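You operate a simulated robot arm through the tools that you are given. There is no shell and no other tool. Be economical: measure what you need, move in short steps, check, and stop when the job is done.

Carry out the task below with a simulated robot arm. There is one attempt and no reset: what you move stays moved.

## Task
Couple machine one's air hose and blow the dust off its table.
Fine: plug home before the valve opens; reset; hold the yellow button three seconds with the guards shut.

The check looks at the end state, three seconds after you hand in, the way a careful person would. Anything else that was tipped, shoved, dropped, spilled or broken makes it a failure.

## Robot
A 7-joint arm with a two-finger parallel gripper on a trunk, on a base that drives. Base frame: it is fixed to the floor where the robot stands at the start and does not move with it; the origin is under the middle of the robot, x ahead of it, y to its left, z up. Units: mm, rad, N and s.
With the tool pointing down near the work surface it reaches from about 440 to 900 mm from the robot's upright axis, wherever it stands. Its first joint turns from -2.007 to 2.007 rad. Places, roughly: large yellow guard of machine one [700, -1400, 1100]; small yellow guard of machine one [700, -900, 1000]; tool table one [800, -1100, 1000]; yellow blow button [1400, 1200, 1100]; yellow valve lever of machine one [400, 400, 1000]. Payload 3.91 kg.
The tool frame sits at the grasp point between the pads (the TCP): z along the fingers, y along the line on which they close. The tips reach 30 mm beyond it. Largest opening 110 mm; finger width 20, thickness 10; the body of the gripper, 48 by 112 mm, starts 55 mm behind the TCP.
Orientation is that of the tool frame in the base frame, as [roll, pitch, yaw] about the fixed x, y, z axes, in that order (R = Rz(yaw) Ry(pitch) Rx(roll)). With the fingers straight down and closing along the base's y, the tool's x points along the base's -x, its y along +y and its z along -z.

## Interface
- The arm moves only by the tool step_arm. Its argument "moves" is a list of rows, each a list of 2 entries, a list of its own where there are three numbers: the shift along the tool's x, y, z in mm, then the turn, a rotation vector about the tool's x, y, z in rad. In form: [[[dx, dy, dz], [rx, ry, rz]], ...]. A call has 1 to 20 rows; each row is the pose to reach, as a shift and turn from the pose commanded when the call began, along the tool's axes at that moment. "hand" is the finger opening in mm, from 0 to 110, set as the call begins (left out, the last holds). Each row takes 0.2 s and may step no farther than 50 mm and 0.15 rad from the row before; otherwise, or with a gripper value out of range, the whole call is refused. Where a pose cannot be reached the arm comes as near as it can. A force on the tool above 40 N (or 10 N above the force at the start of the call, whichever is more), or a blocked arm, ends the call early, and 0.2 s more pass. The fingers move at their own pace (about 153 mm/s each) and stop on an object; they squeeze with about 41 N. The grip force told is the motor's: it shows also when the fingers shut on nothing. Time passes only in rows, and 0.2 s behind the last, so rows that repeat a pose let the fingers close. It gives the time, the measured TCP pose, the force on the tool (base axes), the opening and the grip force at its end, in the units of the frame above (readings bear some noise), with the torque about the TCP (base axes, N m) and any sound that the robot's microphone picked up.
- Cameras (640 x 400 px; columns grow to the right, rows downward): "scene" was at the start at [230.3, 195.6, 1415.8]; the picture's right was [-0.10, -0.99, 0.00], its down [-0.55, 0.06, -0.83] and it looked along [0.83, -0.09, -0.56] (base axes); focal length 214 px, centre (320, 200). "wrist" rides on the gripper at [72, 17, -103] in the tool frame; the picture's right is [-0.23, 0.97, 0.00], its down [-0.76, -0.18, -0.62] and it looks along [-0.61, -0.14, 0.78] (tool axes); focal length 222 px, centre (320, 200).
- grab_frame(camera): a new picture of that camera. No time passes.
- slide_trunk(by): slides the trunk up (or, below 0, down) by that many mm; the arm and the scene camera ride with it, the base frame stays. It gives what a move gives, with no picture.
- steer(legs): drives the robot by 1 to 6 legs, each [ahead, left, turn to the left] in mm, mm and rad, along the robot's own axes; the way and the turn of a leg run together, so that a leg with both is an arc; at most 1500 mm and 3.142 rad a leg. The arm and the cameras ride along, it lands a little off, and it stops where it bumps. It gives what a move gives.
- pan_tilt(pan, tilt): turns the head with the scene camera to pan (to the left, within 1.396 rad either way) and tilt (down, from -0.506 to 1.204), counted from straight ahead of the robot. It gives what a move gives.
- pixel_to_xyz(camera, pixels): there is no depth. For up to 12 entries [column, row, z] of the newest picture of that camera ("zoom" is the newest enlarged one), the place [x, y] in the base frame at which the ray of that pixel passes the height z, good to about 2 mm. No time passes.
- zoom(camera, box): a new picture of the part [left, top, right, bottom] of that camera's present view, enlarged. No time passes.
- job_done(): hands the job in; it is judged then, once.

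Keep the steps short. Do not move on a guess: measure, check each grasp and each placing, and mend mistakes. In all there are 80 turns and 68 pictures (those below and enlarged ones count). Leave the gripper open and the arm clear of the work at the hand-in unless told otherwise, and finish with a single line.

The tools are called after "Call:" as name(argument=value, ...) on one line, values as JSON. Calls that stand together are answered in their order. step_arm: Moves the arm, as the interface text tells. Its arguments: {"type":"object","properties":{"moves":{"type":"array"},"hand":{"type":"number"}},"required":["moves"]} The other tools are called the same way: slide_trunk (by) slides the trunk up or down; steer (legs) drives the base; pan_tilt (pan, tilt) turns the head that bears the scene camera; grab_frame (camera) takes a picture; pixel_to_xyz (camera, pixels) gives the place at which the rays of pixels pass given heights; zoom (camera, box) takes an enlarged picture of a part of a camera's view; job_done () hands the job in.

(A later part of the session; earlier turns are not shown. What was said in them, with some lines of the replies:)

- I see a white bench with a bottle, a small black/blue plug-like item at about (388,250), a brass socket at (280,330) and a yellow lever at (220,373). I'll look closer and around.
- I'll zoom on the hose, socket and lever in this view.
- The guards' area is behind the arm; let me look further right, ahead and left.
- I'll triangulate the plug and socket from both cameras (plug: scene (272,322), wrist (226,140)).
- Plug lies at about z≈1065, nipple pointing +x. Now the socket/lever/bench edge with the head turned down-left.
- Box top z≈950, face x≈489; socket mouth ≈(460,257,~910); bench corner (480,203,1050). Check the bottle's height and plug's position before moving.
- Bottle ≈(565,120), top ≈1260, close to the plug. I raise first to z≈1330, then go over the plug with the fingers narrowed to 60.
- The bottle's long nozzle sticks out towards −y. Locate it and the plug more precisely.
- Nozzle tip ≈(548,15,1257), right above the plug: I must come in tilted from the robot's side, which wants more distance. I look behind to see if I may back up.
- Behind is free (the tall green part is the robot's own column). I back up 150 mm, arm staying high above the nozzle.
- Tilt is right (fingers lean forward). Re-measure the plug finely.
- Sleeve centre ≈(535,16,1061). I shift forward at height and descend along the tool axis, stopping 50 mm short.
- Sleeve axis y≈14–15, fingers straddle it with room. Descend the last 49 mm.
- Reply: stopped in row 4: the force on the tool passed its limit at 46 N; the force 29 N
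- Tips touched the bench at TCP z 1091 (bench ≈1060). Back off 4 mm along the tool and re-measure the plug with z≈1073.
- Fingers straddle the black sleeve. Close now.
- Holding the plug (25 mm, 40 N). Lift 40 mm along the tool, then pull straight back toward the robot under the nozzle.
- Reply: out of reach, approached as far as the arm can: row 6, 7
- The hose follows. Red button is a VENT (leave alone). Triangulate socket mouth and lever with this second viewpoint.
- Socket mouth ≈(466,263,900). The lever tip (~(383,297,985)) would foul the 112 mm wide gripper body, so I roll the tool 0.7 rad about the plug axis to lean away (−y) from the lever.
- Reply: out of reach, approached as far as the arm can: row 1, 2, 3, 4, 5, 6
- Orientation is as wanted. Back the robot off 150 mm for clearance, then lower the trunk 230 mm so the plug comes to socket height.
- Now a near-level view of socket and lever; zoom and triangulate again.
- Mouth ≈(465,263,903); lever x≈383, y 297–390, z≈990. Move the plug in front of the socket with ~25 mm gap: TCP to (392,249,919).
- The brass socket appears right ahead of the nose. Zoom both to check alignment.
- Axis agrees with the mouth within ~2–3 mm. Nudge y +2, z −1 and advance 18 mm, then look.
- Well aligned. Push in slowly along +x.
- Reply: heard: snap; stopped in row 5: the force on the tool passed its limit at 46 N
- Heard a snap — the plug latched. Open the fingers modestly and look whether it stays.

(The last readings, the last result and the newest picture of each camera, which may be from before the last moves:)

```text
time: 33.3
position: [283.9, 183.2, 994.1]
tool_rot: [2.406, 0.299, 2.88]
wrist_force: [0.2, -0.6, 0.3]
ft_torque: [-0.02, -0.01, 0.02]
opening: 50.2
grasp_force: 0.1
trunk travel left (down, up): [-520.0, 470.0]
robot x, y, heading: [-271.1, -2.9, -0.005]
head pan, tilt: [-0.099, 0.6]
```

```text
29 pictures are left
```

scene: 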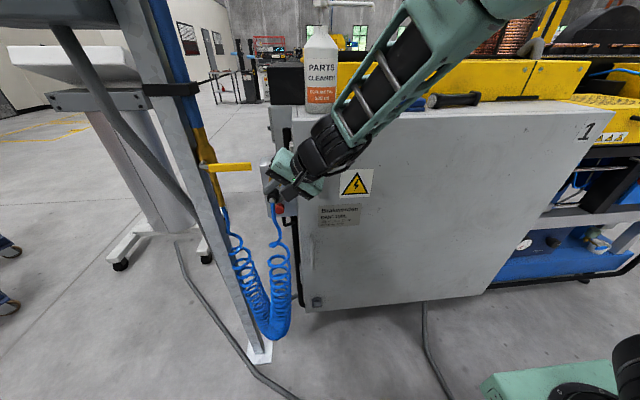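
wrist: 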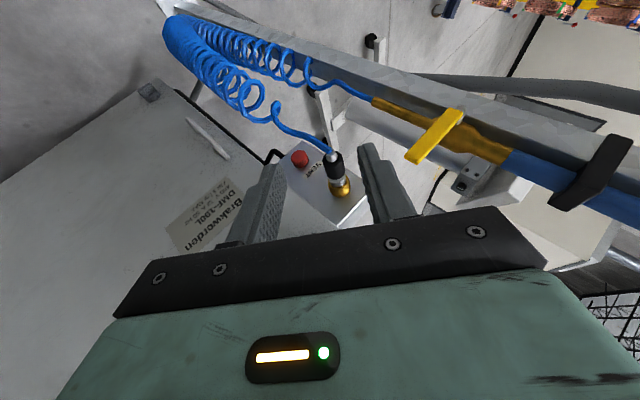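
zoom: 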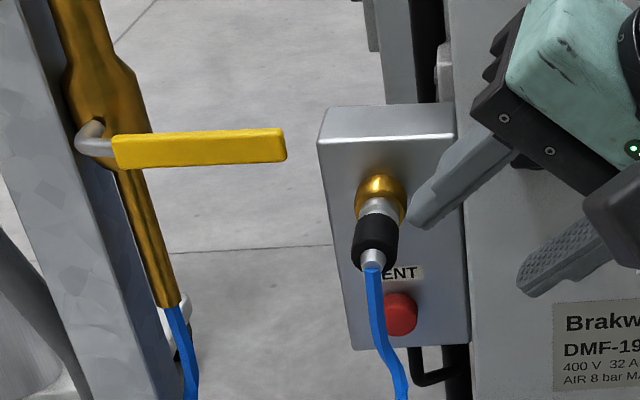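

The plug stays home. Now the valve lever: measure its ends with the wrist and scene views.

Call:
zoom(camera="wrist", box=[340, 60, 580, 210])

Call:
pixel_to_xyz(camera="wrist", pixels=[[417, 155, 970], [417, 155, 990], [417, 155, 1010], [456, 115, 970], [456, 115, 990], [456, 115, 1010], [490, 140, 990]])

Call:
pixel_to_xyz(camera="scene", pixels=[[251, 166, 980], [251, 166, 990], [209, 167.5, 980], [209, 167.5, 990], [201, 163, 980], [201, 163, 1000]])

```text
2.67 times, centred on (460, 135) of wrist
```

zoom: 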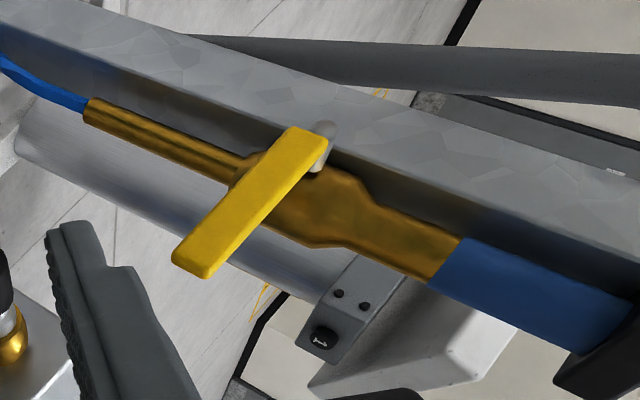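

```text
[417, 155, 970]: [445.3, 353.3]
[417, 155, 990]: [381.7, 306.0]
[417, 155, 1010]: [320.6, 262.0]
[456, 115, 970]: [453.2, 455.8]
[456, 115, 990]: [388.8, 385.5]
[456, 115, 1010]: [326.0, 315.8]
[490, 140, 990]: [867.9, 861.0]
```

```text
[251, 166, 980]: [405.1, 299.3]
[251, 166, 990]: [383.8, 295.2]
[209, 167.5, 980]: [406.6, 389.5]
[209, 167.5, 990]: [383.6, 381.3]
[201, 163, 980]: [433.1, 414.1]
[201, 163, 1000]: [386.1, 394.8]
```

Lever: bar at x≈383, z≈990, y 297–383, pivot y≈395. Close fingers, raise 85 mm, undo the roll.

Call:
step_arm(moves=[[[-5, 11, -12], [0.129, 0, -0.054]], [[-10, 21, -24], [0.258, 0, -0.109]], [[-15, 32, -36], [0.387, 0, -0.163]], [[-20, 43, -48], [0.516, 0, -0.218]], [[-25, 55, -60], [0.645, 0, -0.272]], [[-25, 55, -60], [0.645, 0, -0.272]]], hand=0)

```text
time: 34.7
position: [282.2, 181.8, 1080.1]
tool_rot: [-3.135, 0.395, -3.138]
wrist_force: [0.6, 0.3, 0.3]
ft_torque: [-0.01, 0.01, 0.01]
opening: 0.0
grasp_force: 37.4
trunk travel left (down, up): [-520.0, 470.0]
robot x, y, heading: [-272.1, -3.1, -0.007]
head pan, tilt: [-0.099, 0.6]
```

Go above the lever end: TCP to (371,315,1056), tips ≈25 mm above the bar.

Call:
step_arm(moves=[[[0, 45, 0], [0, 0, 0]], [[0, 90, 0], [0, 0, 0]], [[0, 133, 0], [0, 0, 0]], [[-36, 133, 28], [0, 0, 0]], [[-72.6, 133, 56.7], [0, 0, 0]], [[-72.6, 133, 56.7], [0, 0, 0]]])

Call:
zoom(camera="scene", box=[160, 110, 352, 230])

Call:
grab_frame(camera="wrist")

```text
time: 36.1
position: [371.9, 317.5, 1055.2]
tool_rot: [-3.139, 0.394, -3.138]
wrist_force: [-0.1, -0.1, 0.4]
ft_torque: [0.01, 0.01, -0.01]
opening: 0.3
grasp_force: 37.8
trunk travel left (down, up): [-520.0, 470.0]
robot x, y, heading: [-270.6, -0.3, -0.007]
head pan, tilt: [-0.099, 0.6]
```

```text
3.33 times, centred on (256, 170) of scene
```

zoom: 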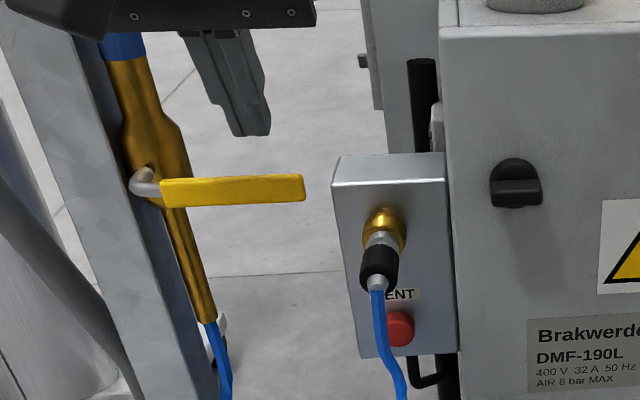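

```text
26 pictures are left
```

wrist: 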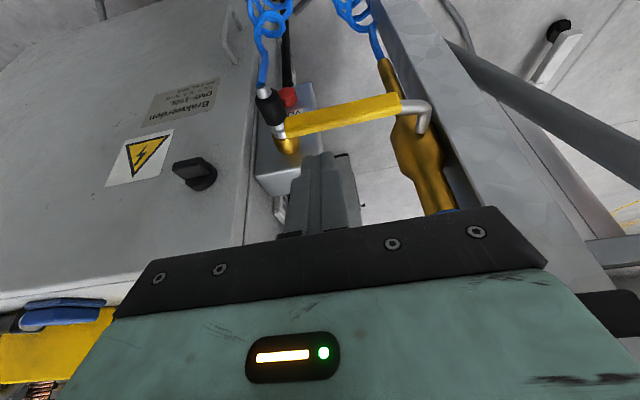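

Fingertips are above the bar. Push the end down gently (first ~0.4 rad) and see which way it yields.

Call:
step_arm(moves=[[[9, 1, 12], [0, 0, 0]], [[15.4, 3, 26], [0, 0, 0]], [[19, 3, 34], [0, 0, 0]], [[22, 4, 42], [0, 0, 0]], [[25.5, 4, 50], [0, 0, 0]], [[25.5, 4, 50], [0, 0, 0]]])

Call:
zoom(camera="scene", box=[160, 110, 352, 230])

```text
time: 36.9
position: [366.2, 318.3, 1029.3]
tool_rot: [3.132, 0.411, 3.141]
wrist_force: [-11.1, -8.1, 16.8]
ft_torque: [-0.27, 0.15, -0.14]
opening: 0.0
grasp_force: 37.6
trunk travel left (down, up): [-520.0, 470.0]
robot x, y, heading: [-269.3, -1.2, -0.007]
head pan, tilt: [-0.099, 0.6]
stopped in row 4: the force on the tool passed its limit at 48 N (the readings are from after the stop); the commanded pose is now the measured one
```

```text
3.33 times, centred on (256, 170) of scene
```

zoom: 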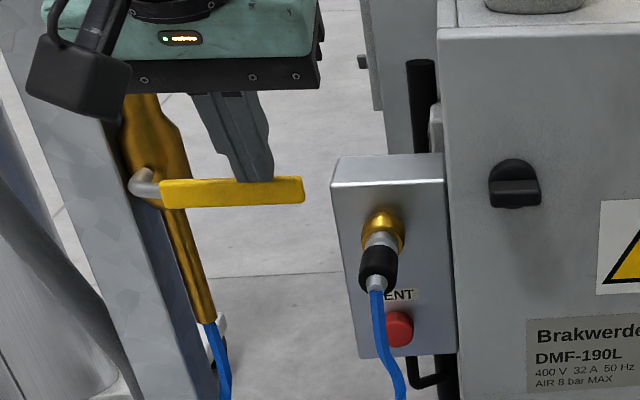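

Down is a hard stop (48 N, no motion), so it opens upward. Retreat, and pitch the tool nearly horizontal so the closed fingers can lift the bar from below.

Call:
step_arm(moves=[[[-14, 0, -32], [0, 0, 0]], [[32, 0, -51], [0, 0, 0]], [[78, 0, -71], [0, -0.1, 0]], [[78, 0, -71], [0, -0.24, 0]], [[78, 0, -71], [0, -0.38, 0]], [[78, 0, -71], [0, -0.52, 0]], [[78, 0, -71], [0, -0.66, 0]], [[78, 0, -71], [0, -0.8, 0]], [[78, 0, -71], [0, -0.84, 0]], [[78, 0, -71], [0, -0.84, 0]]])

```text
refused: row 3 steps farther than a row can; nothing moved
```

Call:
step_arm(moves=[[[-14, 0, -32], [0, 0, 0]], [[32, 0, -51], [0, 0, 0]], [[76, 0, -70], [0, -0.1, 0]], [[78, 0, -71], [0, -0.24, 0]], [[78, 0, -71], [0, -0.38, 0]], [[78, 0, -71], [0, -0.52, 0]], [[78, 0, -71], [0, -0.66, 0]], [[78, 0, -71], [0, -0.8, 0]], [[78, 0, -71], [0, -0.84, 0]], [[78, 0, -71], [0, -0.84, 0]]])

```text
time: 39.1
position: [266.9, 320.8, 1059.7]
tool_rot: [3.121, 1.248, 3.124]
wrist_force: [0.7, 0.3, 0.0]
ft_torque: [-0.02, -0.01, -0.04]
opening: 0.2
grasp_force: 38.1
trunk travel left (down, up): [-520.0, 470.0]
robot x, y, heading: [-272.0, -6.4, -0.005]
head pan, tilt: [-0.099, 0.6]
```

Now lower to z≈960 and slide forward beneath the bar.

Call:
step_arm(moves=[[[47, 0, 16], [0, 0, 0]], [[95, 0, 32], [0, 0, 0]], [[80, 0, 76], [0, 0, 0]], [[65, 0, 121], [0, 0, 0]], [[65, 0, 121], [0, 0, 0]]])

Call:
zoom(camera="scene", box=[160, 110, 352, 230])

Call:
grab_frame(camera="wrist")

```text
refused: row 2 steps farther than a row can; nothing moved
```

```text
3.33 times, centred on (256, 170) of scene
```

zoom: 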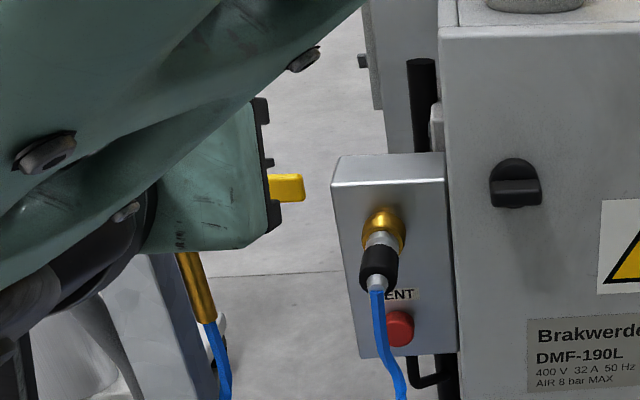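

```text
23 pictures are left
```

wrist: 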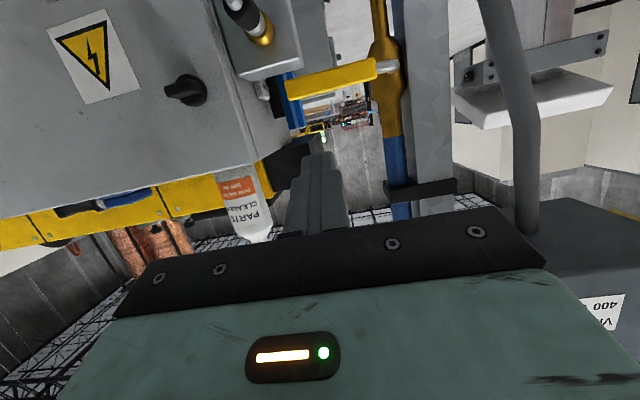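

Call:
step_arm(moves=[[[32, 0, 11], [0, 0, 0]], [[64, 0, 21], [0, 0, 0]], [[95, 0, 32], [0, 0, 0]], [[85, 0, 62], [0, 0, 0]], [[75, 0, 92], [0, 0, 0]], [[65, 0, 121], [0, 0, 0]], [[65, 0, 121], [0, 0, 0]]])

Call:
grab_frame(camera="wrist")

```text
time: 40.7
position: [361.2, 319.5, 958.8]
tool_rot: [3.123, 1.248, 3.126]
wrist_force: [0.3, 0.6, 0.6]
ft_torque: [0.0, 0.01, 0.0]
opening: 0.0
grasp_force: 37.3
trunk travel left (down, up): [-520.0, 470.0]
robot x, y, heading: [-268.2, -1.9, -0.008]
head pan, tilt: [-0.099, 0.6]
```

```text
22 pictures are left
```

wrist: 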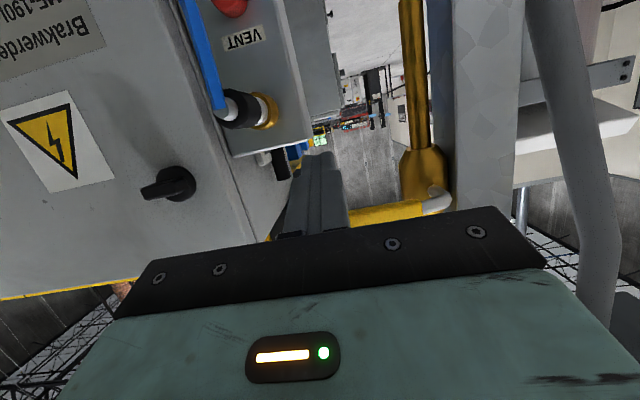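

Fingers are under the bar. Lift along the lever's arc.

Call:
step_arm(moves=[[[-9, 0, -3], [0, 0, 0]], [[-17, 0, -5.7], [0, 0, 0]], [[-30, 0, -10], [0, 0, 0]], [[-42, 1, -14], [0, 0, 0]], [[-54, 6, -18], [0, 0, 0]], [[-64.5, 12.5, -21.5], [0, 0, 0]], [[-73, 22, -24.5], [0, 0, 0]], [[-81, 32, -27], [0, 0, 0]], [[-85, 44, -28.5], [0, 0, 0]], [[-88, 55, -29.4], [0, 0, 0]], [[-88, 62, -29.4], [0, 0, 0]]])

Call:
grab_frame(camera="wrist")

```text
time: 43.1
position: [363.3, 380.2, 1052.3]
tool_rot: [3.121, 1.248, 3.123]
wrist_force: [-1.8, -4.6, 1.8]
ft_torque: [-0.06, -0.03, -0.05]
opening: 0.1
grasp_force: 37.8
trunk travel left (down, up): [-520.0, 470.0]
robot x, y, heading: [-274.6, 4.7, -0.01]
head pan, tilt: [-0.099, 0.6]
```

```text
21 pictures are left
```

wrist: 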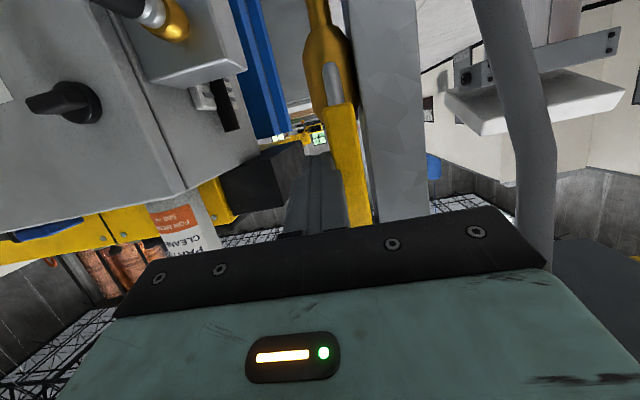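

Lever is almost along the pipe (force just 4.6 N). Push further until the stop is felt.

Call:
step_arm(moves=[[[0, 4, 0], [0, 0, 0]], [[0, 8, 0], [0, 0, 0]], [[0, 12, 0], [0, 0, 0]], [[0, 16, 0], [0, 0, 0]], [[0, 20, 0], [0, 0, 0]]])

```text
time: 43.7
position: [363.0, 381.2, 1053.2]
tool_rot: [3.139, 1.249, 3.124]
wrist_force: [-11.6, -13.9, 4.3]
ft_torque: [-0.15, 0.08, -0.07]
opening: 0.2
grasp_force: 37.5
trunk travel left (down, up): [-520.0, 470.0]
robot x, y, heading: [-271.0, -0.5, -0.008]
head pan, tilt: [-0.099, 0.6]
stopped in row 2: the force on the tool passed its limit at 44 N (the readings are from after the stop); the commanded pose is now the measured one
```

Stop felt: valve fully open. Withdraw sideways then back.

Call:
step_arm(moves=[[[0, -25, 0], [0, 0, 0]], [[10, -30, -32], [0, 0, 0]], [[20, -30, -63], [0, 0, 0]], [[32, -30, -95], [0, 0, 0]], [[32, -75, -95], [0, 0, 0]], [[32, -120, -95], [0, 0, 0]], [[32, -160, -95], [0, 0, 0]], [[32, -200, -95], [0, 0, 0]]], hand=0)

Call:
slide_trunk(by=330)

Call:
pan_tilt(pan=0.2, tilt=0.55)

Call:
grab_frame(camera="scene")

```text
time: 45.5
position: [257.2, 183.4, 1049.6]
tool_rot: [3.14, 1.246, 3.127]
wrist_force: [0.3, 0.5, -0.2]
ft_torque: [0.01, -0.01, -0.04]
opening: 0.0
grasp_force: 37.6
trunk travel left (down, up): [-520.0, 470.0]
robot x, y, heading: [-271.7, -0.9, -0.006]
head pan, tilt: [-0.099, 0.6]
```

```text
time: 48.8
position: [258.1, 182.4, 1380.0]
tool_rot: [3.139, 1.247, 3.129]
wrist_force: [-0.1, 0.4, -0.2]
ft_torque: [0.01, -0.02, 0.02]
opening: 0.1
grasp_force: 37.9
trunk travel left (down, up): [-850.0, 140.0]
robot x, y, heading: [-271.5, -2.0, -0.007]
head pan, tilt: [-0.099, 0.6]
```

```text
time: 49.6
position: [259.6, 181.7, 1380.3]
tool_rot: [3.139, 1.246, 3.127]
wrist_force: [-0.5, 0.2, 0.1]
ft_torque: [-0.01, 0.01, 0.01]
opening: 0.0
grasp_force: 38.0
trunk travel left (down, up): [-850.0, 140.0]
robot x, y, heading: [-271.8, -2.6, -0.006]
head pan, tilt: [0.201, 0.55]
```

```text
20 pictures are left
```

scene: 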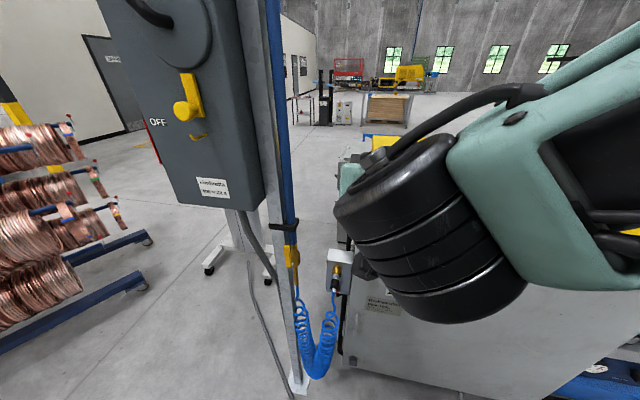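

Lever stands up along the pipe. Next I need to view the guards on the right. Move the arm to the robot's right side, then turn the robot right.

Call:
step_arm(moves=[[[0, -45, 0], [0, 0, 0]], [[0, -90, 0], [0, 0, 0]], [[0, -135, 0], [0, 0, 0]], [[0, -180, 0], [0, 0, 0]], [[0, -225, 0], [0, 0, 0]], [[0, -270, 0], [0, 0, 0]], [[0, -315, 0], [0, 0, 0]], [[0, -360, 0], [0, 0, 0]], [[0, -405, 0], [0, 0, 0]], [[0, -450, 0], [0, 0, 0]]])

Call:
steer(legs=[[0, 0, -0.9]])

Call:
pan_tilt(pan=0.1, tilt=0.45)

Call:
grab_frame(camera="scene")

```text
time: 51.8
position: [360.6, -146.1, 1387.1]
tool_rot: [-3.141, 1.245, 3.129]
wrist_force: [0.5, -0.2, -0.2]
ft_torque: [0.0, 0.04, 0.0]
opening: 0.0
grasp_force: 37.5
out of reach, approached as far as the arm can: row 3, 4, 5, 6, 7, 8, 9, 10
trunk travel left (down, up): [-850.0, 140.0]
robot x, y, heading: [-275.1, -0.5, -0.007]
head pan, tilt: [0.201, 0.55]
```

```text
time: 54.5
position: [-5.6, -592.3, 1386.6]
tool_rot: [-3.141, 1.247, 2.206]
wrist_force: [0.0, 0.2, 0.0]
ft_torque: [0.01, 0.01, -0.01]
opening: 0.2
grasp_force: 37.4
trunk travel left (down, up): [-850.0, 140.0]
robot x, y, heading: [-271.9, -2.3, -0.927]
head pan, tilt: [0.201, 0.55]
```

```text
time: 55.2
position: [-6.3, -592.2, 1385.8]
tool_rot: [-3.14, 1.246, 2.206]
wrist_force: [0.7, 0.0, 0.1]
ft_torque: [0.03, 0.04, -0.02]
opening: 0.3
grasp_force: 37.5
trunk travel left (down, up): [-850.0, 140.0]
robot x, y, heading: [-273.2, 3.7, -0.926]
head pan, tilt: [0.099, 0.45]
```

```text
19 pictures are left
```

scene: 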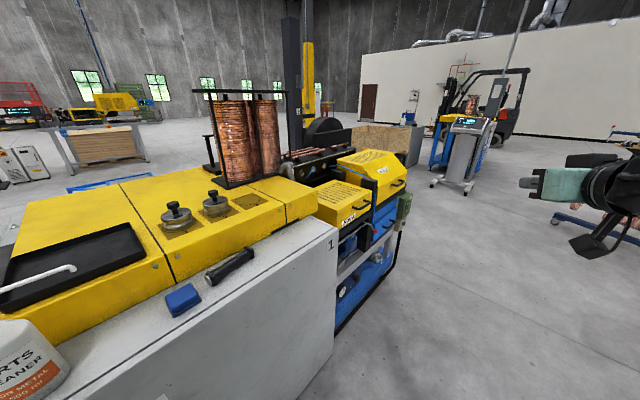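

Call:
zoom(camera="scene", box=[280, 120, 440, 220])

Call:
zoom(camera="scene", box=[420, 90, 540, 200])

```text
4.00 times, centred on (360, 170) of scene
```

zoom: 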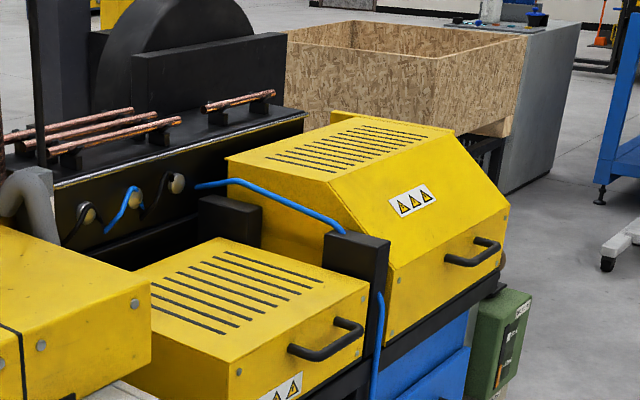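

```text
3.64 times, centred on (480, 145) of scene
```

zoom: 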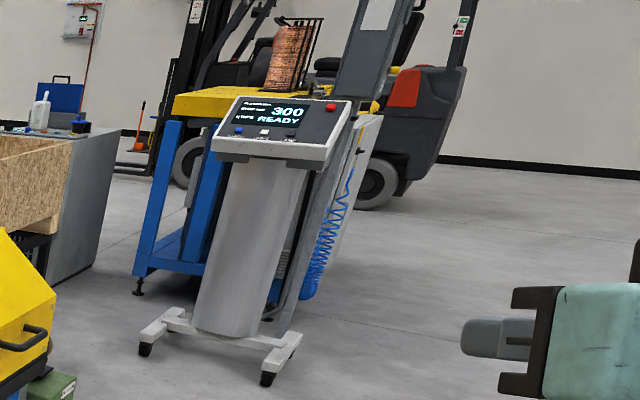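

Both yellow guards look shut from here. Machine one's console should be at (1400,1200). I back away diagonally, turn left and look at it.

Call:
steer(legs=[[-900, 0, 0], [0, 0, 1.25]])

Call:
pan_tilt(pan=0.1, tilt=0.35)

Call:
grab_frame(camera="scene")

```text
time: 63.0
position: [-159.1, 774.8, 1385.7]
tool_rot: [3.141, 1.244, -2.82]
wrist_force: [0.4, 0.2, 1.1]
ft_torque: [0.02, 0.0, -0.02]
opening: 0.0
grasp_force: 37.7
trunk travel left (down, up): [-850.0, 140.0]
robot x, y, heading: [-803.2, 704.0, 0.326]
head pan, tilt: [0.099, 0.45]
```

```text
time: 63.6
position: [-157.5, 774.7, 1385.2]
tool_rot: [-3.141, 1.246, -2.818]
wrist_force: [-0.1, -0.4, 0.0]
ft_torque: [-0.02, -0.01, -0.02]
opening: 0.0
grasp_force: 38.0
trunk travel left (down, up): [-850.0, 140.0]
robot x, y, heading: [-799.3, 702.2, 0.329]
head pan, tilt: [0.099, 0.351]
```

```text
16 pictures are left
```

scene: 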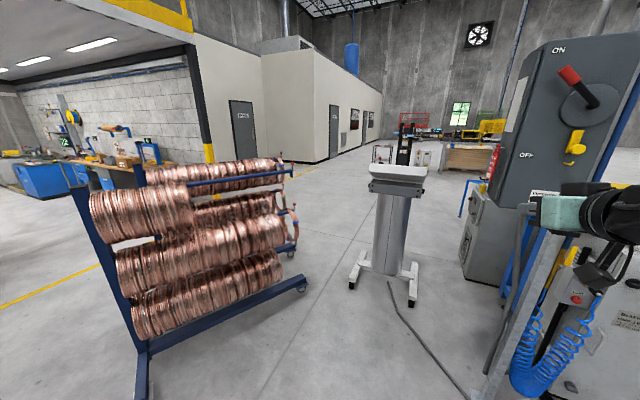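

Console (seen from behind) stands at ~(1300,1150); path between post and coil rack is free. Drive 1200 mm ahead, then square up and look.

Call:
steer(legs=[[1200, 0, 0], [0, 0, -0.33]])

Call:
pan_tilt(pan=0.0, tilt=0.5)

Call:
grab_frame(camera="scene")

```text
time: 70.9
position: [990.6, 1015.8, 1386.5]
tool_rot: [-3.139, 1.245, -3.1]
wrist_force: [-0.3, -0.3, 0.6]
ft_torque: [0.03, 0.01, 0.0]
opening: 0.0
grasp_force: 37.9
trunk travel left (down, up): [-850.0, 140.0]
robot x, y, heading: [348.7, 1126.1, 0.051]
head pan, tilt: [0.099, 0.351]
```

```text
time: 71.6
position: [988.3, 1017.2, 1385.9]
tool_rot: [-3.14, 1.247, -3.099]
wrist_force: [0.1, 0.5, -1.1]
ft_torque: [0.03, -0.01, -0.02]
opening: 0.0
grasp_force: 37.6
trunk travel left (down, up): [-850.0, 140.0]
robot x, y, heading: [351.5, 1123.7, 0.051]
head pan, tilt: [0.0, 0.499]
```

```text
15 pictures are left
```

scene: 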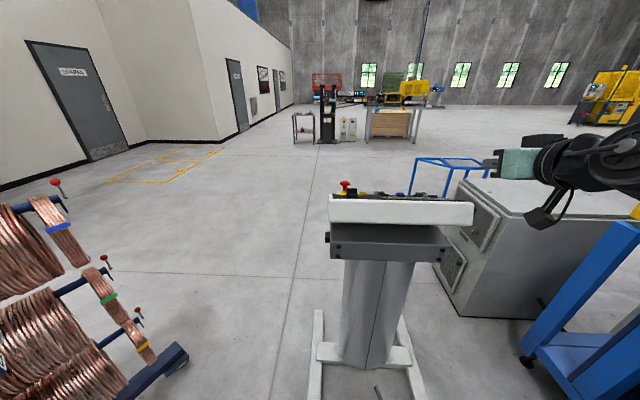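

I must see the panel face (it faces +x). Measure gaps around the console on the floor.

Call:
pixel_to_xyz(camera="scene", pixels=[[180, 358, 50], [187, 345, 50], [318, 312, 50], [318, 395, 50], [405, 318, 50], [330, 200, 1100], [473, 208, 1100], [345, 185, 1120], [450, 312, 0], [525, 360, 50], [440, 255, 0], [110, 220, 900]])

Call:
zoom(camera="scene", box=[320, 170, 480, 270])

```text
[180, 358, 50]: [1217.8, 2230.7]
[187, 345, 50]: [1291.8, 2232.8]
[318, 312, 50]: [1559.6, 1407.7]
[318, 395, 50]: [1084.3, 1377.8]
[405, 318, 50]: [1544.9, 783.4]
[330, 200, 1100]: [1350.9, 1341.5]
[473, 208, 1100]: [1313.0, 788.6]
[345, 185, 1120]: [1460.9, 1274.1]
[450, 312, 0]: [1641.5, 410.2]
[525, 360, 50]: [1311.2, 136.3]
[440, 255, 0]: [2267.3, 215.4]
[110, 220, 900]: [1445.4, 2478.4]
```

```text
4.00 times, centred on (400, 220) of scene
```

zoom: 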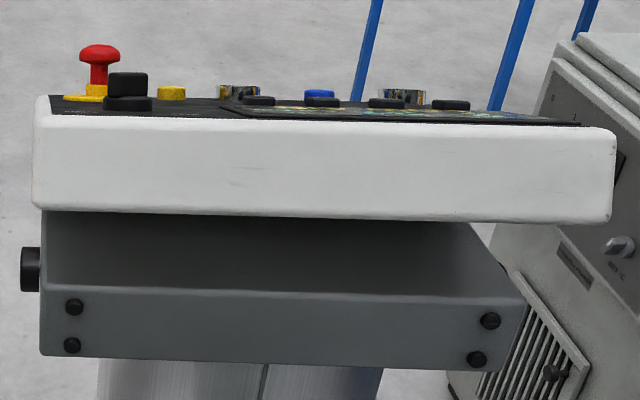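

The panel slopes only mildly away, so I can work over its back. Move up 235 mm closer, raise the trunk, and look down at the panel.

Call:
steer(legs=[[0, 0, -0.05], [235, 0, 0]])

Call:
slide_trunk(by=140)

Call:
pan_tilt(pan=-0.1, tilt=0.75)

Call:
zoom(camera="scene", box=[200, 125, 440, 275])

```text
time: 73.7
position: [1221.3, 985.3, 1386.3]
tool_rot: [-3.139, 1.246, 3.134]
wrist_force: [0.2, -0.3, 0.3]
ft_torque: [0.01, 0.01, 0.0]
opening: 0.1
grasp_force: 38.0
trunk travel left (down, up): [-850.0, 140.0]
robot x, y, heading: [586.8, 1127.5, 0.005]
head pan, tilt: [0.0, 0.499]
```

```text
time: 75.4
position: [1221.2, 986.2, 1526.0]
tool_rot: [-3.139, 1.245, 3.135]
wrist_force: [0.1, -0.1, 0.2]
ft_torque: [0.0, 0.03, -0.02]
opening: 0.0
grasp_force: 37.5
trunk travel left (down, up): [-990.0, 0.0]
robot x, y, heading: [588.8, 1127.0, 0.002]
head pan, tilt: [0.0, 0.499]
```

```text
time: 76.2
position: [1221.4, 985.1, 1525.9]
tool_rot: [-3.139, 1.248, 3.135]
wrist_force: [0.0, 0.0, -0.7]
ft_torque: [0.0, -0.04, 0.01]
opening: 0.0
grasp_force: 37.3
trunk travel left (down, up): [-990.0, 0.0]
robot x, y, heading: [584.7, 1123.7, -0.002]
head pan, tilt: [-0.099, 0.75]
```

```text
2.67 times, centred on (320, 200) of scene
```

zoom: 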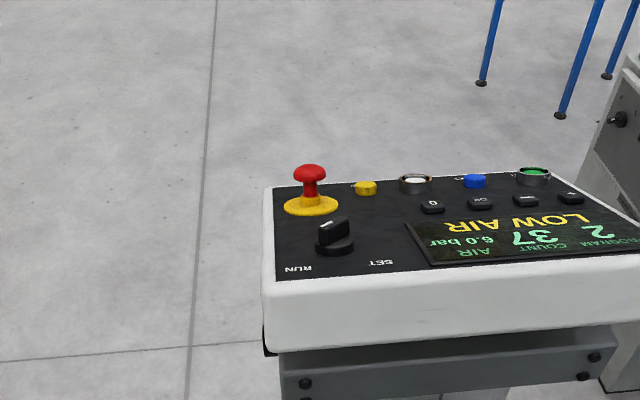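

Display: AIR 6.0 bar, latched "LOW AIR" — needs reset (presumably blue). Zoom into button labels.

Call:
zoom(camera="scene", box=[310, 180, 450, 232])

Call:
pixel_to_xyz(camera="scene", pixels=[[337, 195, 1050], [337, 195, 1080], [337, 195, 1110], [378, 192.5, 1050], [378, 192.5, 1080], [378, 192.5, 1110], [299, 232, 1110], [440, 221, 1110]])

```text
4.57 times, centred on (380, 206) of scene
```

zoom: 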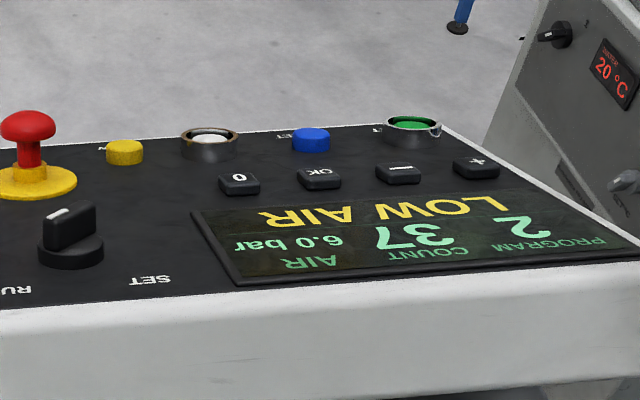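

```text
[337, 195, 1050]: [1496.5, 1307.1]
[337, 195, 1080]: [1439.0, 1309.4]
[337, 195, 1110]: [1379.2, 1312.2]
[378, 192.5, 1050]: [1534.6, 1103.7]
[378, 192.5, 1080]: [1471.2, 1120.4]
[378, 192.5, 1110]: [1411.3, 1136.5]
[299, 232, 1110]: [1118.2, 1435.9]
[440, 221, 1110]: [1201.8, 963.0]
```

Blue carries "…SET" (reset), green "…T" (start). Bring the hand over the panel pointing down at ~(1330,1220,1376) for a wrist view.

Call:
step_arm(moves=[[[12, 26, 17], [0, 0.138, 0]], [[24, 52, 34], [0, 0.277, 0]], [[36, 78, 50], [0, 0.415, 0]], [[48, 104, 67], [0, 0.554, 0]], [[59, 130, 84], [0, 0.692, 0]], [[71, 157, 101], [0, 0.83, 0]], [[83, 183, 117], [0, 0.969, 0]], [[95, 209, 134], [0, 1.107, 0]], [[107, 235, 151], [0, 1.246, 0]], [[107, 235, 151], [0, 1.246, 0]]])

Call:
grab_frame(camera="wrist")

```text
time: 78.4
position: [1332.2, 1218.8, 1378.0]
tool_rot: [3.141, -0.003, 3.134]
wrist_force: [0.8, -0.2, 0.4]
ft_torque: [-0.02, 0.0, 0.0]
opening: 0.0
grasp_force: 37.6
trunk travel left (down, up): [-990.0, 0.0]
robot x, y, heading: [588.0, 1125.7, 0.002]
head pan, tilt: [-0.099, 0.75]
```

```text
11 pictures are left
```

wrist: 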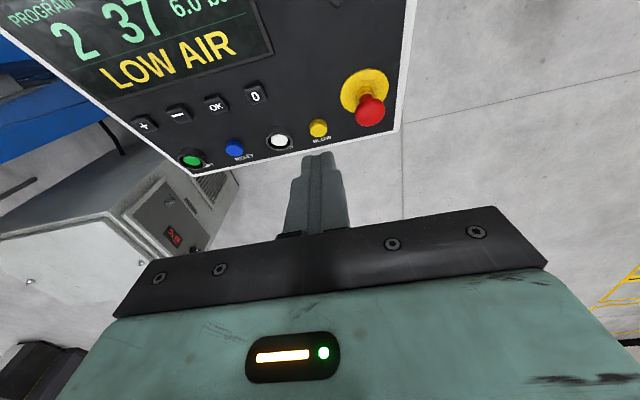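

Labels read: blue RESET, yellow BLOW. Triangulate both.

Call:
pixel_to_xyz(camera="wrist", pixels=[[318, 127, 1050], [318, 127, 1080], [318, 127, 1110], [235, 147, 1050], [235, 147, 1080], [235, 147, 1110], [318, 127, 1140], [235, 147, 1140]])

Call:
zoom(camera="wrist", box=[180, 80, 420, 200])

```text
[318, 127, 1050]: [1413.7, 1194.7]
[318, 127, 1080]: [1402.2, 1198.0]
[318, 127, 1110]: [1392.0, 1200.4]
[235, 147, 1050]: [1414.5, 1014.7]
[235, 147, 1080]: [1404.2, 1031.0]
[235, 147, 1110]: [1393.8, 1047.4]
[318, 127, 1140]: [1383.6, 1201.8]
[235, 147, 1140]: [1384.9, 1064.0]
```

```text
2.67 times, centred on (300, 140) of wrist
```

zoom: 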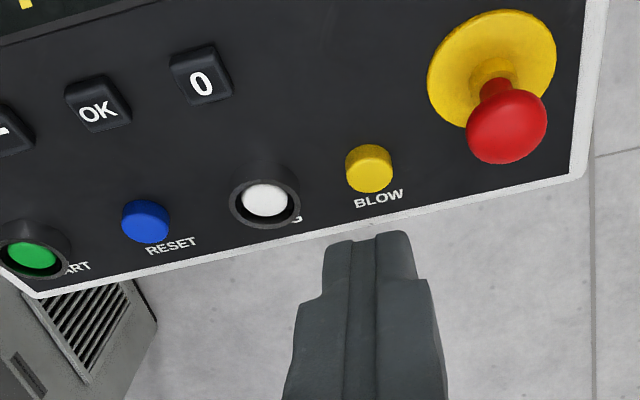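

The earlier scene conversion used an outdated frame; take a fresh scene zoom for triangulation.

Call:
zoom(camera="scene", box=[310, 160, 450, 248])

Call:
pixel_to_xyz(camera="zoom", pixels=[[125, 145, 1080], [125, 145, 1110], [125, 145, 1140], [311, 131, 1080], [311, 131, 1110], [311, 131, 1140]])

```text
4.55 times, centred on (380, 204) of scene
```

zoom: 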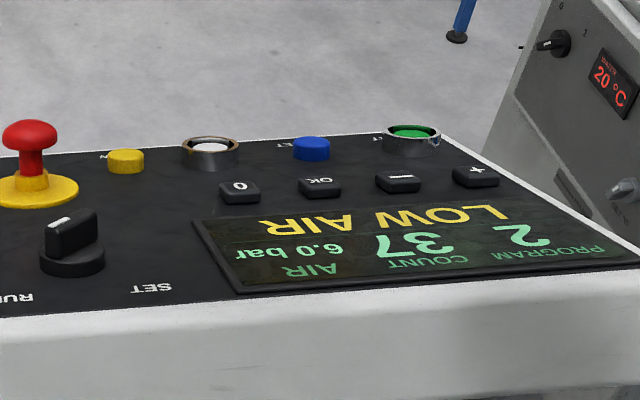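

```text
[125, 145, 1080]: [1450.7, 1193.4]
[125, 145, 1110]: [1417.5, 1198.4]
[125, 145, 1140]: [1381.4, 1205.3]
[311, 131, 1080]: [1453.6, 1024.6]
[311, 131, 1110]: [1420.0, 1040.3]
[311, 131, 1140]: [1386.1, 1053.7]
```

Yellow ≈(1387,1202,1128), blue ≈(1388,1056,1129). Go above RESET with the tips ~30 mm over it.

Call:
step_arm(moves=[[[-18, -41, 0], [0, 0, 0]], [[-37, -82, 0], [0, 0, 0]], [[-57, -123, 0], [0, 0, 0]], [[-57, -163, 20], [0, 0, 0]], [[-57, -163, 65], [0, 0, 0]], [[-57, -163, 110], [0, 0, 0]], [[-57, -163, 150], [0, 0, 0]], [[-57, -163, 188], [0, 0, 0]], [[-57, -163, 188], [0, 0, 0]]])

Call:
zoom(camera="wrist", box=[220, 80, 420, 205])

```text
time: 80.4
position: [1386.2, 1056.3, 1188.0]
tool_rot: [-3.141, -0.001, 3.134]
wrist_force: [-0.4, -0.1, -0.3]
ft_torque: [0.02, -0.01, 0.02]
opening: 0.1
grasp_force: 37.7
trunk travel left (down, up): [-990.0, 0.0]
robot x, y, heading: [584.3, 1129.1, -0.005]
head pan, tilt: [-0.099, 0.75]
```

```text
3.20 times, centred on (320, 142) of wrist
```

zoom: 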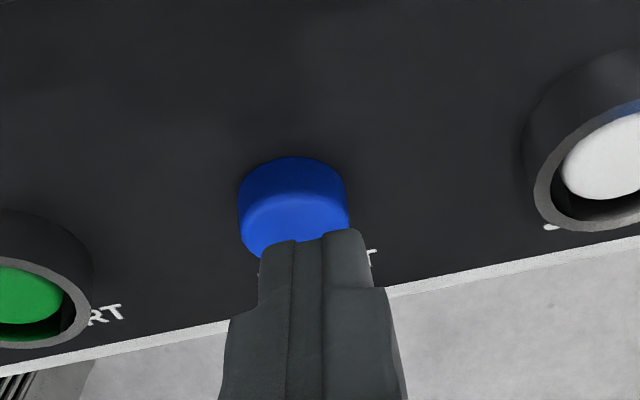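

Call:
pixel_to_xyz(camera="zoom", pixels=[[293, 222, 1120], [293, 222, 1128], [293, 222, 1136], [322, 240, 1158]])

```text
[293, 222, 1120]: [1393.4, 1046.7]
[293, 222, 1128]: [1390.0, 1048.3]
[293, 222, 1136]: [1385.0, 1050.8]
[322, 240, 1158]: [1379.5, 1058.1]
```

RESET is at (1389,1049): shift −7 in y, +2 in x, then press down gently.

Call:
step_arm(moves=[[[-2, -7, 10], [0, 0, 0]], [[-2, -7, 22], [0, 0, 0]], [[-2, -7, 27], [0, 0, 0]], [[-2, -7, 30], [0, 0, 0]], [[-2, -7, 33], [0, 0, 0]], [[-2, -7, 36], [0, 0, 0]], [[-2, -7, 38], [0, 0, 0]]])

Call:
step_arm(moves=[[[0, 0, -20], [0, 0, 0]], [[0, 0, -50], [0, 0, 0]], [[30, 0, -90], [0, 0, 0]], [[30, 0, -90], [0, 0, 0]]])

Call:
zoom(camera="scene", box=[310, 160, 450, 248])

```text
time: 82.0
position: [1388.7, 1050.6, 1151.4]
tool_rot: [-3.141, -0.001, 3.134]
wrist_force: [-2.5, 0.2, 5.6]
ft_torque: [-0.04, 0.07, 0.0]
opening: 0.1
grasp_force: 37.9
trunk travel left (down, up): [-990.0, 0.0]
robot x, y, heading: [587.2, 1127.6, 0.002]
head pan, tilt: [-0.099, 0.75]
```

```text
time: 83.0
position: [1357.8, 1050.0, 1240.7]
tool_rot: [3.14, -0.002, 3.134]
wrist_force: [-0.3, -0.6, 0.2]
ft_torque: [-0.01, 0.01, -0.01]
opening: 0.1
grasp_force: 37.6
trunk travel left (down, up): [-990.0, 0.0]
robot x, y, heading: [590.7, 1125.8, -0.004]
head pan, tilt: [-0.099, 0.75]
```

```text
4.55 times, centred on (380, 204) of scene
```

zoom: 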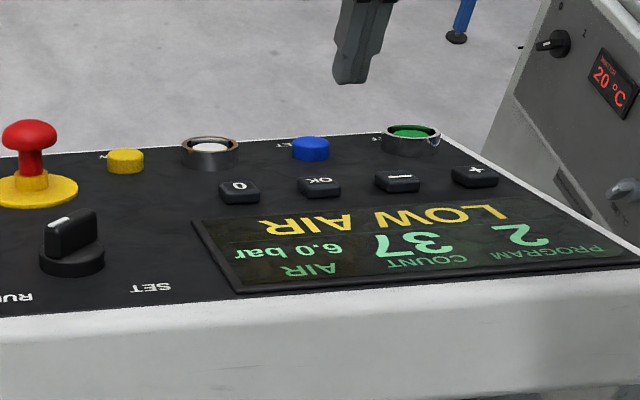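

Only 5.6 N was reached and LOW AIR remains: press deeper.

Call:
step_arm(moves=[[[-31, 0, 30], [0, 0, 0]], [[-31, 0, 70], [0, 0, 0]], [[-31, 0, 86], [0, 0, 0]], [[-31, 0, 90], [0, 0, 0]], [[-31, 0, 92], [0, 0, 0]], [[-31, 0, 94], [0, 0, 0]], [[-31, 0, 96], [0, 0, 0]], [[-31, 0, 98], [0, 0, 0]], [[-31, 0, 100], [0, 0, 0]]])

Call:
step_arm(moves=[[[0, 0, -20], [0, 0, 0]], [[0, 0, -50], [0, 0, 0]], [[30, 0, -90], [0, 0, 0]], [[30, 0, -90], [0, 0, 0]]])

Call:
zoom(camera="scene", box=[310, 160, 450, 248])

```text
time: 85.0
position: [1390.0, 1049.0, 1146.9]
tool_rot: [3.141, 0.005, 3.135]
wrist_force: [-7.6, -0.5, 27.1]
ft_torque: [-0.08, 0.48, -0.01]
opening: 0.1
grasp_force: 37.5
trunk travel left (down, up): [-990.0, 0.0]
robot x, y, heading: [585.5, 1127.4, 0.002]
head pan, tilt: [-0.099, 0.75]
heard: click
stopped in row 9: the force on the tool passed its limit at 42 N (the readings are from after the stop); the commanded pose is now the measured one
```

```text
time: 86.0
position: [1360.0, 1049.2, 1231.0]
tool_rot: [-3.141, 0.001, 3.134]
wrist_force: [-0.4, -0.5, 0.5]
ft_torque: [0.02, -0.02, 0.0]
opening: 0.1
grasp_force: 37.3
trunk travel left (down, up): [-990.0, 0.0]
robot x, y, heading: [584.8, 1127.1, -0.003]
head pan, tilt: [-0.099, 0.75]
```

```text
4.55 times, centred on (380, 204) of scene
```

zoom: 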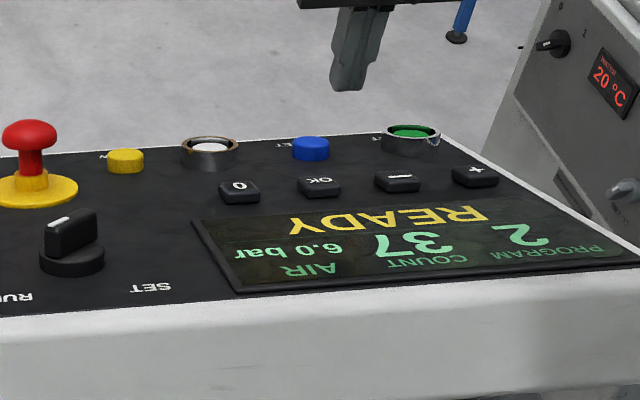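

READY. Now move above BLOW and check alignment.

Call:
step_arm(moves=[[[0, 45, 0], [0, 0, 0]], [[-10, 90, 0], [0, 0, 0]], [[-20, 130, 0], [0, 0, 0]], [[-27, 152, 10], [0, 0, 0]], [[-27, 152, 43], [0, 0, 0]], [[-27, 152, 43], [0, 0, 0]]])

Call:
zoom(camera="wrist", box=[220, 80, 420, 205])

```text
time: 87.4
position: [1388.4, 1200.0, 1188.7]
tool_rot: [-3.14, 0.001, 3.134]
wrist_force: [-0.1, 0.4, -0.3]
ft_torque: [0.02, 0.0, -0.01]
opening: 0.1
grasp_force: 37.5
trunk travel left (down, up): [-990.0, 0.0]
robot x, y, heading: [586.4, 1128.9, 0.0]
head pan, tilt: [-0.099, 0.75]
```

```text
3.20 times, centred on (320, 142) of wrist
```

zoom: 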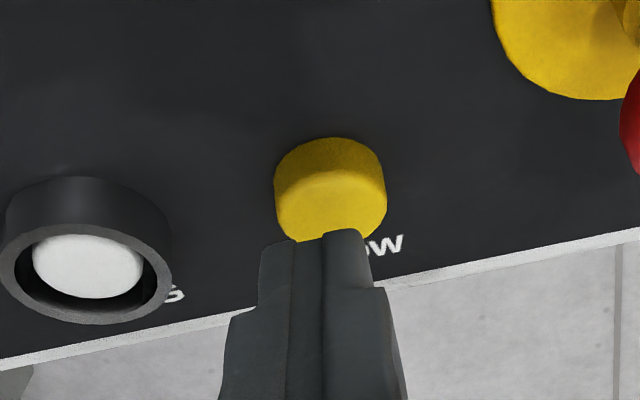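

Call:
pixel_to_xyz(camera="zoom", pixels=[[331, 209, 1128], [331, 209, 1122]])

```text
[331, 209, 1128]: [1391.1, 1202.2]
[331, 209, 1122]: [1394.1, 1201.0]
```

BLOW at (1391,1202). Press with small steps and hold.

Call:
step_arm(moves=[[[-2, 2, 20], [0, 0, 0]], [[-2, 2, 35], [0, 0, 0]], [[-2, 2, 40], [0, 0, 0]], [[-2, 2, 43], [0, 0, 0]], [[-2, 2, 45], [0, 0, 0]], [[-2, 2, 45], [0, 0, 0]], [[-2, 2, 45], [0, 0, 0]], [[-2, 2, 45], [0, 0, 0]], [[-2, 2, 45], [0, 0, 0]], [[-2, 2, 45], [0, 0, 0]], [[-2, 2, 45], [0, 0, 0]], [[-2, 2, 45], [0, 0, 0]], [[-2, 2, 45], [0, 0, 0]], [[-2, 2, 45], [0, 0, 0]], [[-2, 2, 45], [0, 0, 0]], [[-2, 2, 45], [0, 0, 0]], [[-2, 2, 45], [0, 0, 0]], [[-2, 2, 45], [0, 0, 0]], [[-2, 2, 45], [0, 0, 0]], [[-2, 2, 45], [0, 0, 0]]])

```text
time: 91.6
position: [1389.4, 1203.9, 1146.6]
tool_rot: [-3.141, 0.004, 3.134]
wrist_force: [-2.6, 3.5, 23.6]
ft_torque: [0.09, 0.3, -0.05]
opening: 0.0
grasp_force: 37.7
trunk travel left (down, up): [-990.0, 0.0]
robot x, y, heading: [587.8, 1130.8, 0.003]
head pan, tilt: [-0.099, 0.75]
heard: click
```

Click heard and held ~3 s; keep holding another 1.4 s and look at the display.

Call:
step_arm(moves=[[[0, 0, 0.3], [0, 0, 0]], [[0, 0, 0.3], [0, 0, 0]], [[0, 0, 0.3], [0, 0, 0]], [[0, 0, 0.3], [0, 0, 0]], [[0, 0, 0.3], [0, 0, 0]], [[0, 0, 0.3], [0, 0, 0]]])

Call:
zoom(camera="scene", box=[310, 160, 450, 248])

```text
time: 93.0
position: [1390.3, 1204.4, 1145.5]
tool_rot: [3.141, 0.004, 3.136]
wrist_force: [-1.3, 3.8, 28.1]
ft_torque: [0.03, 0.22, -0.02]
opening: 0.0
grasp_force: 37.7
trunk travel left (down, up): [-990.0, 0.0]
robot x, y, heading: [586.1, 1125.7, -0.003]
head pan, tilt: [-0.099, 0.75]
```

```text
4.55 times, centred on (380, 204) of scene
```

zoom: 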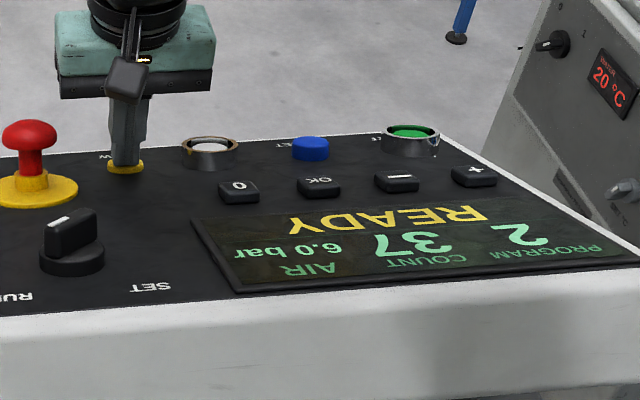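

Button is fully pressed; held >4 s with READY. Release, open the gripper, retract; then drive round to check guards and table.

Call:
step_arm(moves=[[[0, 0, -30], [0, 0, 0]], [[0, 0, -75], [0, 0, 0]], [[0, 0, -120], [0, 0, 0]], [[30, -30, -150], [0, 0, 0]], [[60, -60, -175], [0, 0, 0]], [[90, -90, -200], [0, 0, 0]], [[120, -120, -225], [0, 0, 0]], [[140, -150, -250], [0, 0, 0]], [[140, -190, -270], [0, 0, 0]], [[140, -230, -270], [0, 0, 0]], [[140, -230, -270], [0, 0, 0]]])

Call:
steer(legs=[[-240, 0, 0], [0, 0, 0.33], [-1200, 0, 0], [0, 0, -1.654], [1500, 0, 0], [0, 0, 1.0]])

Call:
pan_tilt(pan=0.1, tilt=0.5)

Call:
grab_frame(camera="scene")

```text
refused: row 4 steps farther than a row can; nothing moved
```

```text
time: 93.9
position: [1369.2, 1200.5, 1149.6]
tool_rot: [3.137, 0.031, 3.131]
wrist_force: [-1.3, -0.1, 0.2]
ft_torque: [0.01, 0.0, 0.0]
opening: 0.0
grasp_force: 37.9
trunk travel left (down, up): [-990.0, 0.0]
robot x, y, heading: [555.9, 1129.1, 0.001]
head pan, tilt: [-0.099, 0.75]
stopped in leg 1: the force on the tool passed its limit at 65 N (the readings are from after the stop); the commanded pose is now the measured one
```

```text
time: 94.7
position: [1371.1, 1200.6, 1150.3]
tool_rot: [3.138, 0.03, 3.131]
wrist_force: [-0.2, 1.1, -0.1]
ft_torque: [-0.03, -0.04, 0.0]
opening: 0.3
grasp_force: 37.6
trunk travel left (down, up): [-990.0, 0.0]
robot x, y, heading: [558.2, 1126.2, -0.001]
head pan, tilt: [0.099, 0.499]
```

```text
3 pictures are left
```

scene: 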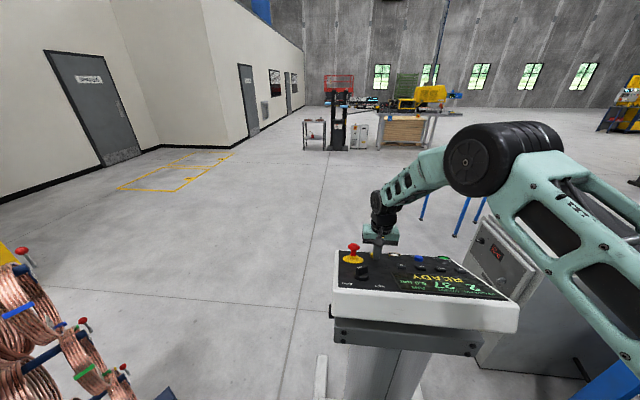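

My batched drive ran although the lift was refused; the drive stopped at once, the console stands as before with READY. I note that, and now lift straight up on its own.

Call:
step_arm(moves=[[[0, 0, -30], [0, 0, 0]], [[0, 0, -70], [0, 0, 0]], [[0, 0, -110], [0, 0, 0]], [[0, 0, -150], [0, 0, 0]], [[20, -20, -180], [0, 0, 0]], [[40, -40, -210], [0, 0, 0]], [[60, -60, -240], [0, 0, 0]], [[80, -90, -250], [0, 0, 0]], [[100, -120, -250], [0, 0, 0]], [[120, -150, -250], [0, 0, 0]], [[120, -150, -250], [0, 0, 0]]], hand=60)

```text
time: 97.1
position: [1239.7, 1048.8, 1395.3]
tool_rot: [3.138, 0.031, 3.131]
wrist_force: [0.1, 0.5, -0.5]
ft_torque: [0.02, -0.01, -0.01]
opening: 59.8
grasp_force: 0.0
trunk travel left (down, up): [-990.0, 0.0]
robot x, y, heading: [558.0, 1126.8, 0.003]
head pan, tilt: [0.099, 0.499]
```

Clear now. Drive around to look at machine one's guards and table.

Call:
steer(legs=[[-210, 0, 0], [0, 0, 0.33], [-1200, 0, 0], [0, 0, -1.654], [1500, 0, 0], [0, 0, 1.0]])

Call:
pan_tilt(pan=0.0, tilt=0.5)

```text
time: 119.1
position: [227.6, -1017.0, 1396.1]
tool_rot: [3.139, 0.03, 2.817]
wrist_force: [-0.6, 0.7, -0.2]
ft_torque: [0.01, -0.04, -0.01]
opening: 59.9
grasp_force: 0.0
trunk travel left (down, up): [-990.0, 0.0]
robot x, y, heading: [-395.8, -732.6, -0.319]
head pan, tilt: [0.099, 0.499]
```

```text
time: 119.7
position: [228.6, -1016.8, 1396.5]
tool_rot: [3.137, 0.03, 2.816]
wrist_force: [-0.3, -0.3, -0.5]
ft_torque: [-0.01, -0.03, 0.03]
opening: 60.1
grasp_force: 0.1
trunk travel left (down, up): [-990.0, 0.0]
robot x, y, heading: [-395.7, -727.4, -0.311]
head pan, tilt: [0.0, 0.499]
```

Call:
grab_frame(camera="scene")

```text
2 pictures are left
```

scene: 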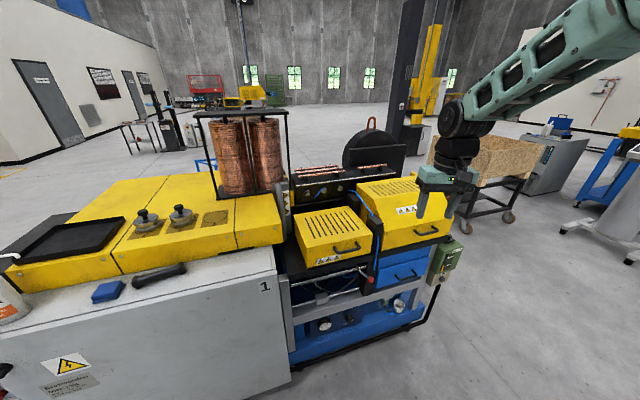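

Call:
zoom(camera="scene", box=[270, 170, 470, 320])

```text
2.67 times, centred on (370, 245) of scene
```

zoom: 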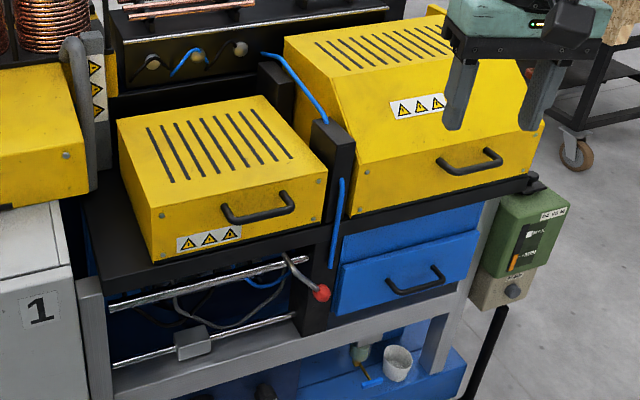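

Both guards rest fully shut on the frame, and nothing is disturbed. Open the gripper fully, arm clear, then hand in.

Call:
step_arm(moves=[[[0, 0, -10], [0, 0, 0]], [[0, 0, -20], [0, 0, 0]]], hand=110)

```text
time: 120.3
position: [228.0, -1015.7, 1416.6]
tool_rot: [3.138, 0.029, 2.816]
wrist_force: [-0.9, 0.1, -0.9]
ft_torque: [0.02, -0.02, -0.01]
opening: 110.1
grasp_force: 0.1
trunk travel left (down, up): [-990.0, 0.0]
robot x, y, heading: [-397.7, -730.4, -0.31]
head pan, tilt: [0.0, 0.499]
```

Call:
job_done()

```text
The job is handed in.
```

Hose plugged in (snap heard) before the valve was opened; LOW AIR reset to READY; BLOW held over 4 s with both guards looking shut; I heard no air and couldn't see the table under the guards, so the dust being gone is unconfirmed, and a mistimed drive dragged the closed fingertips about 20 mm across the console (65 N) with no visible damage.
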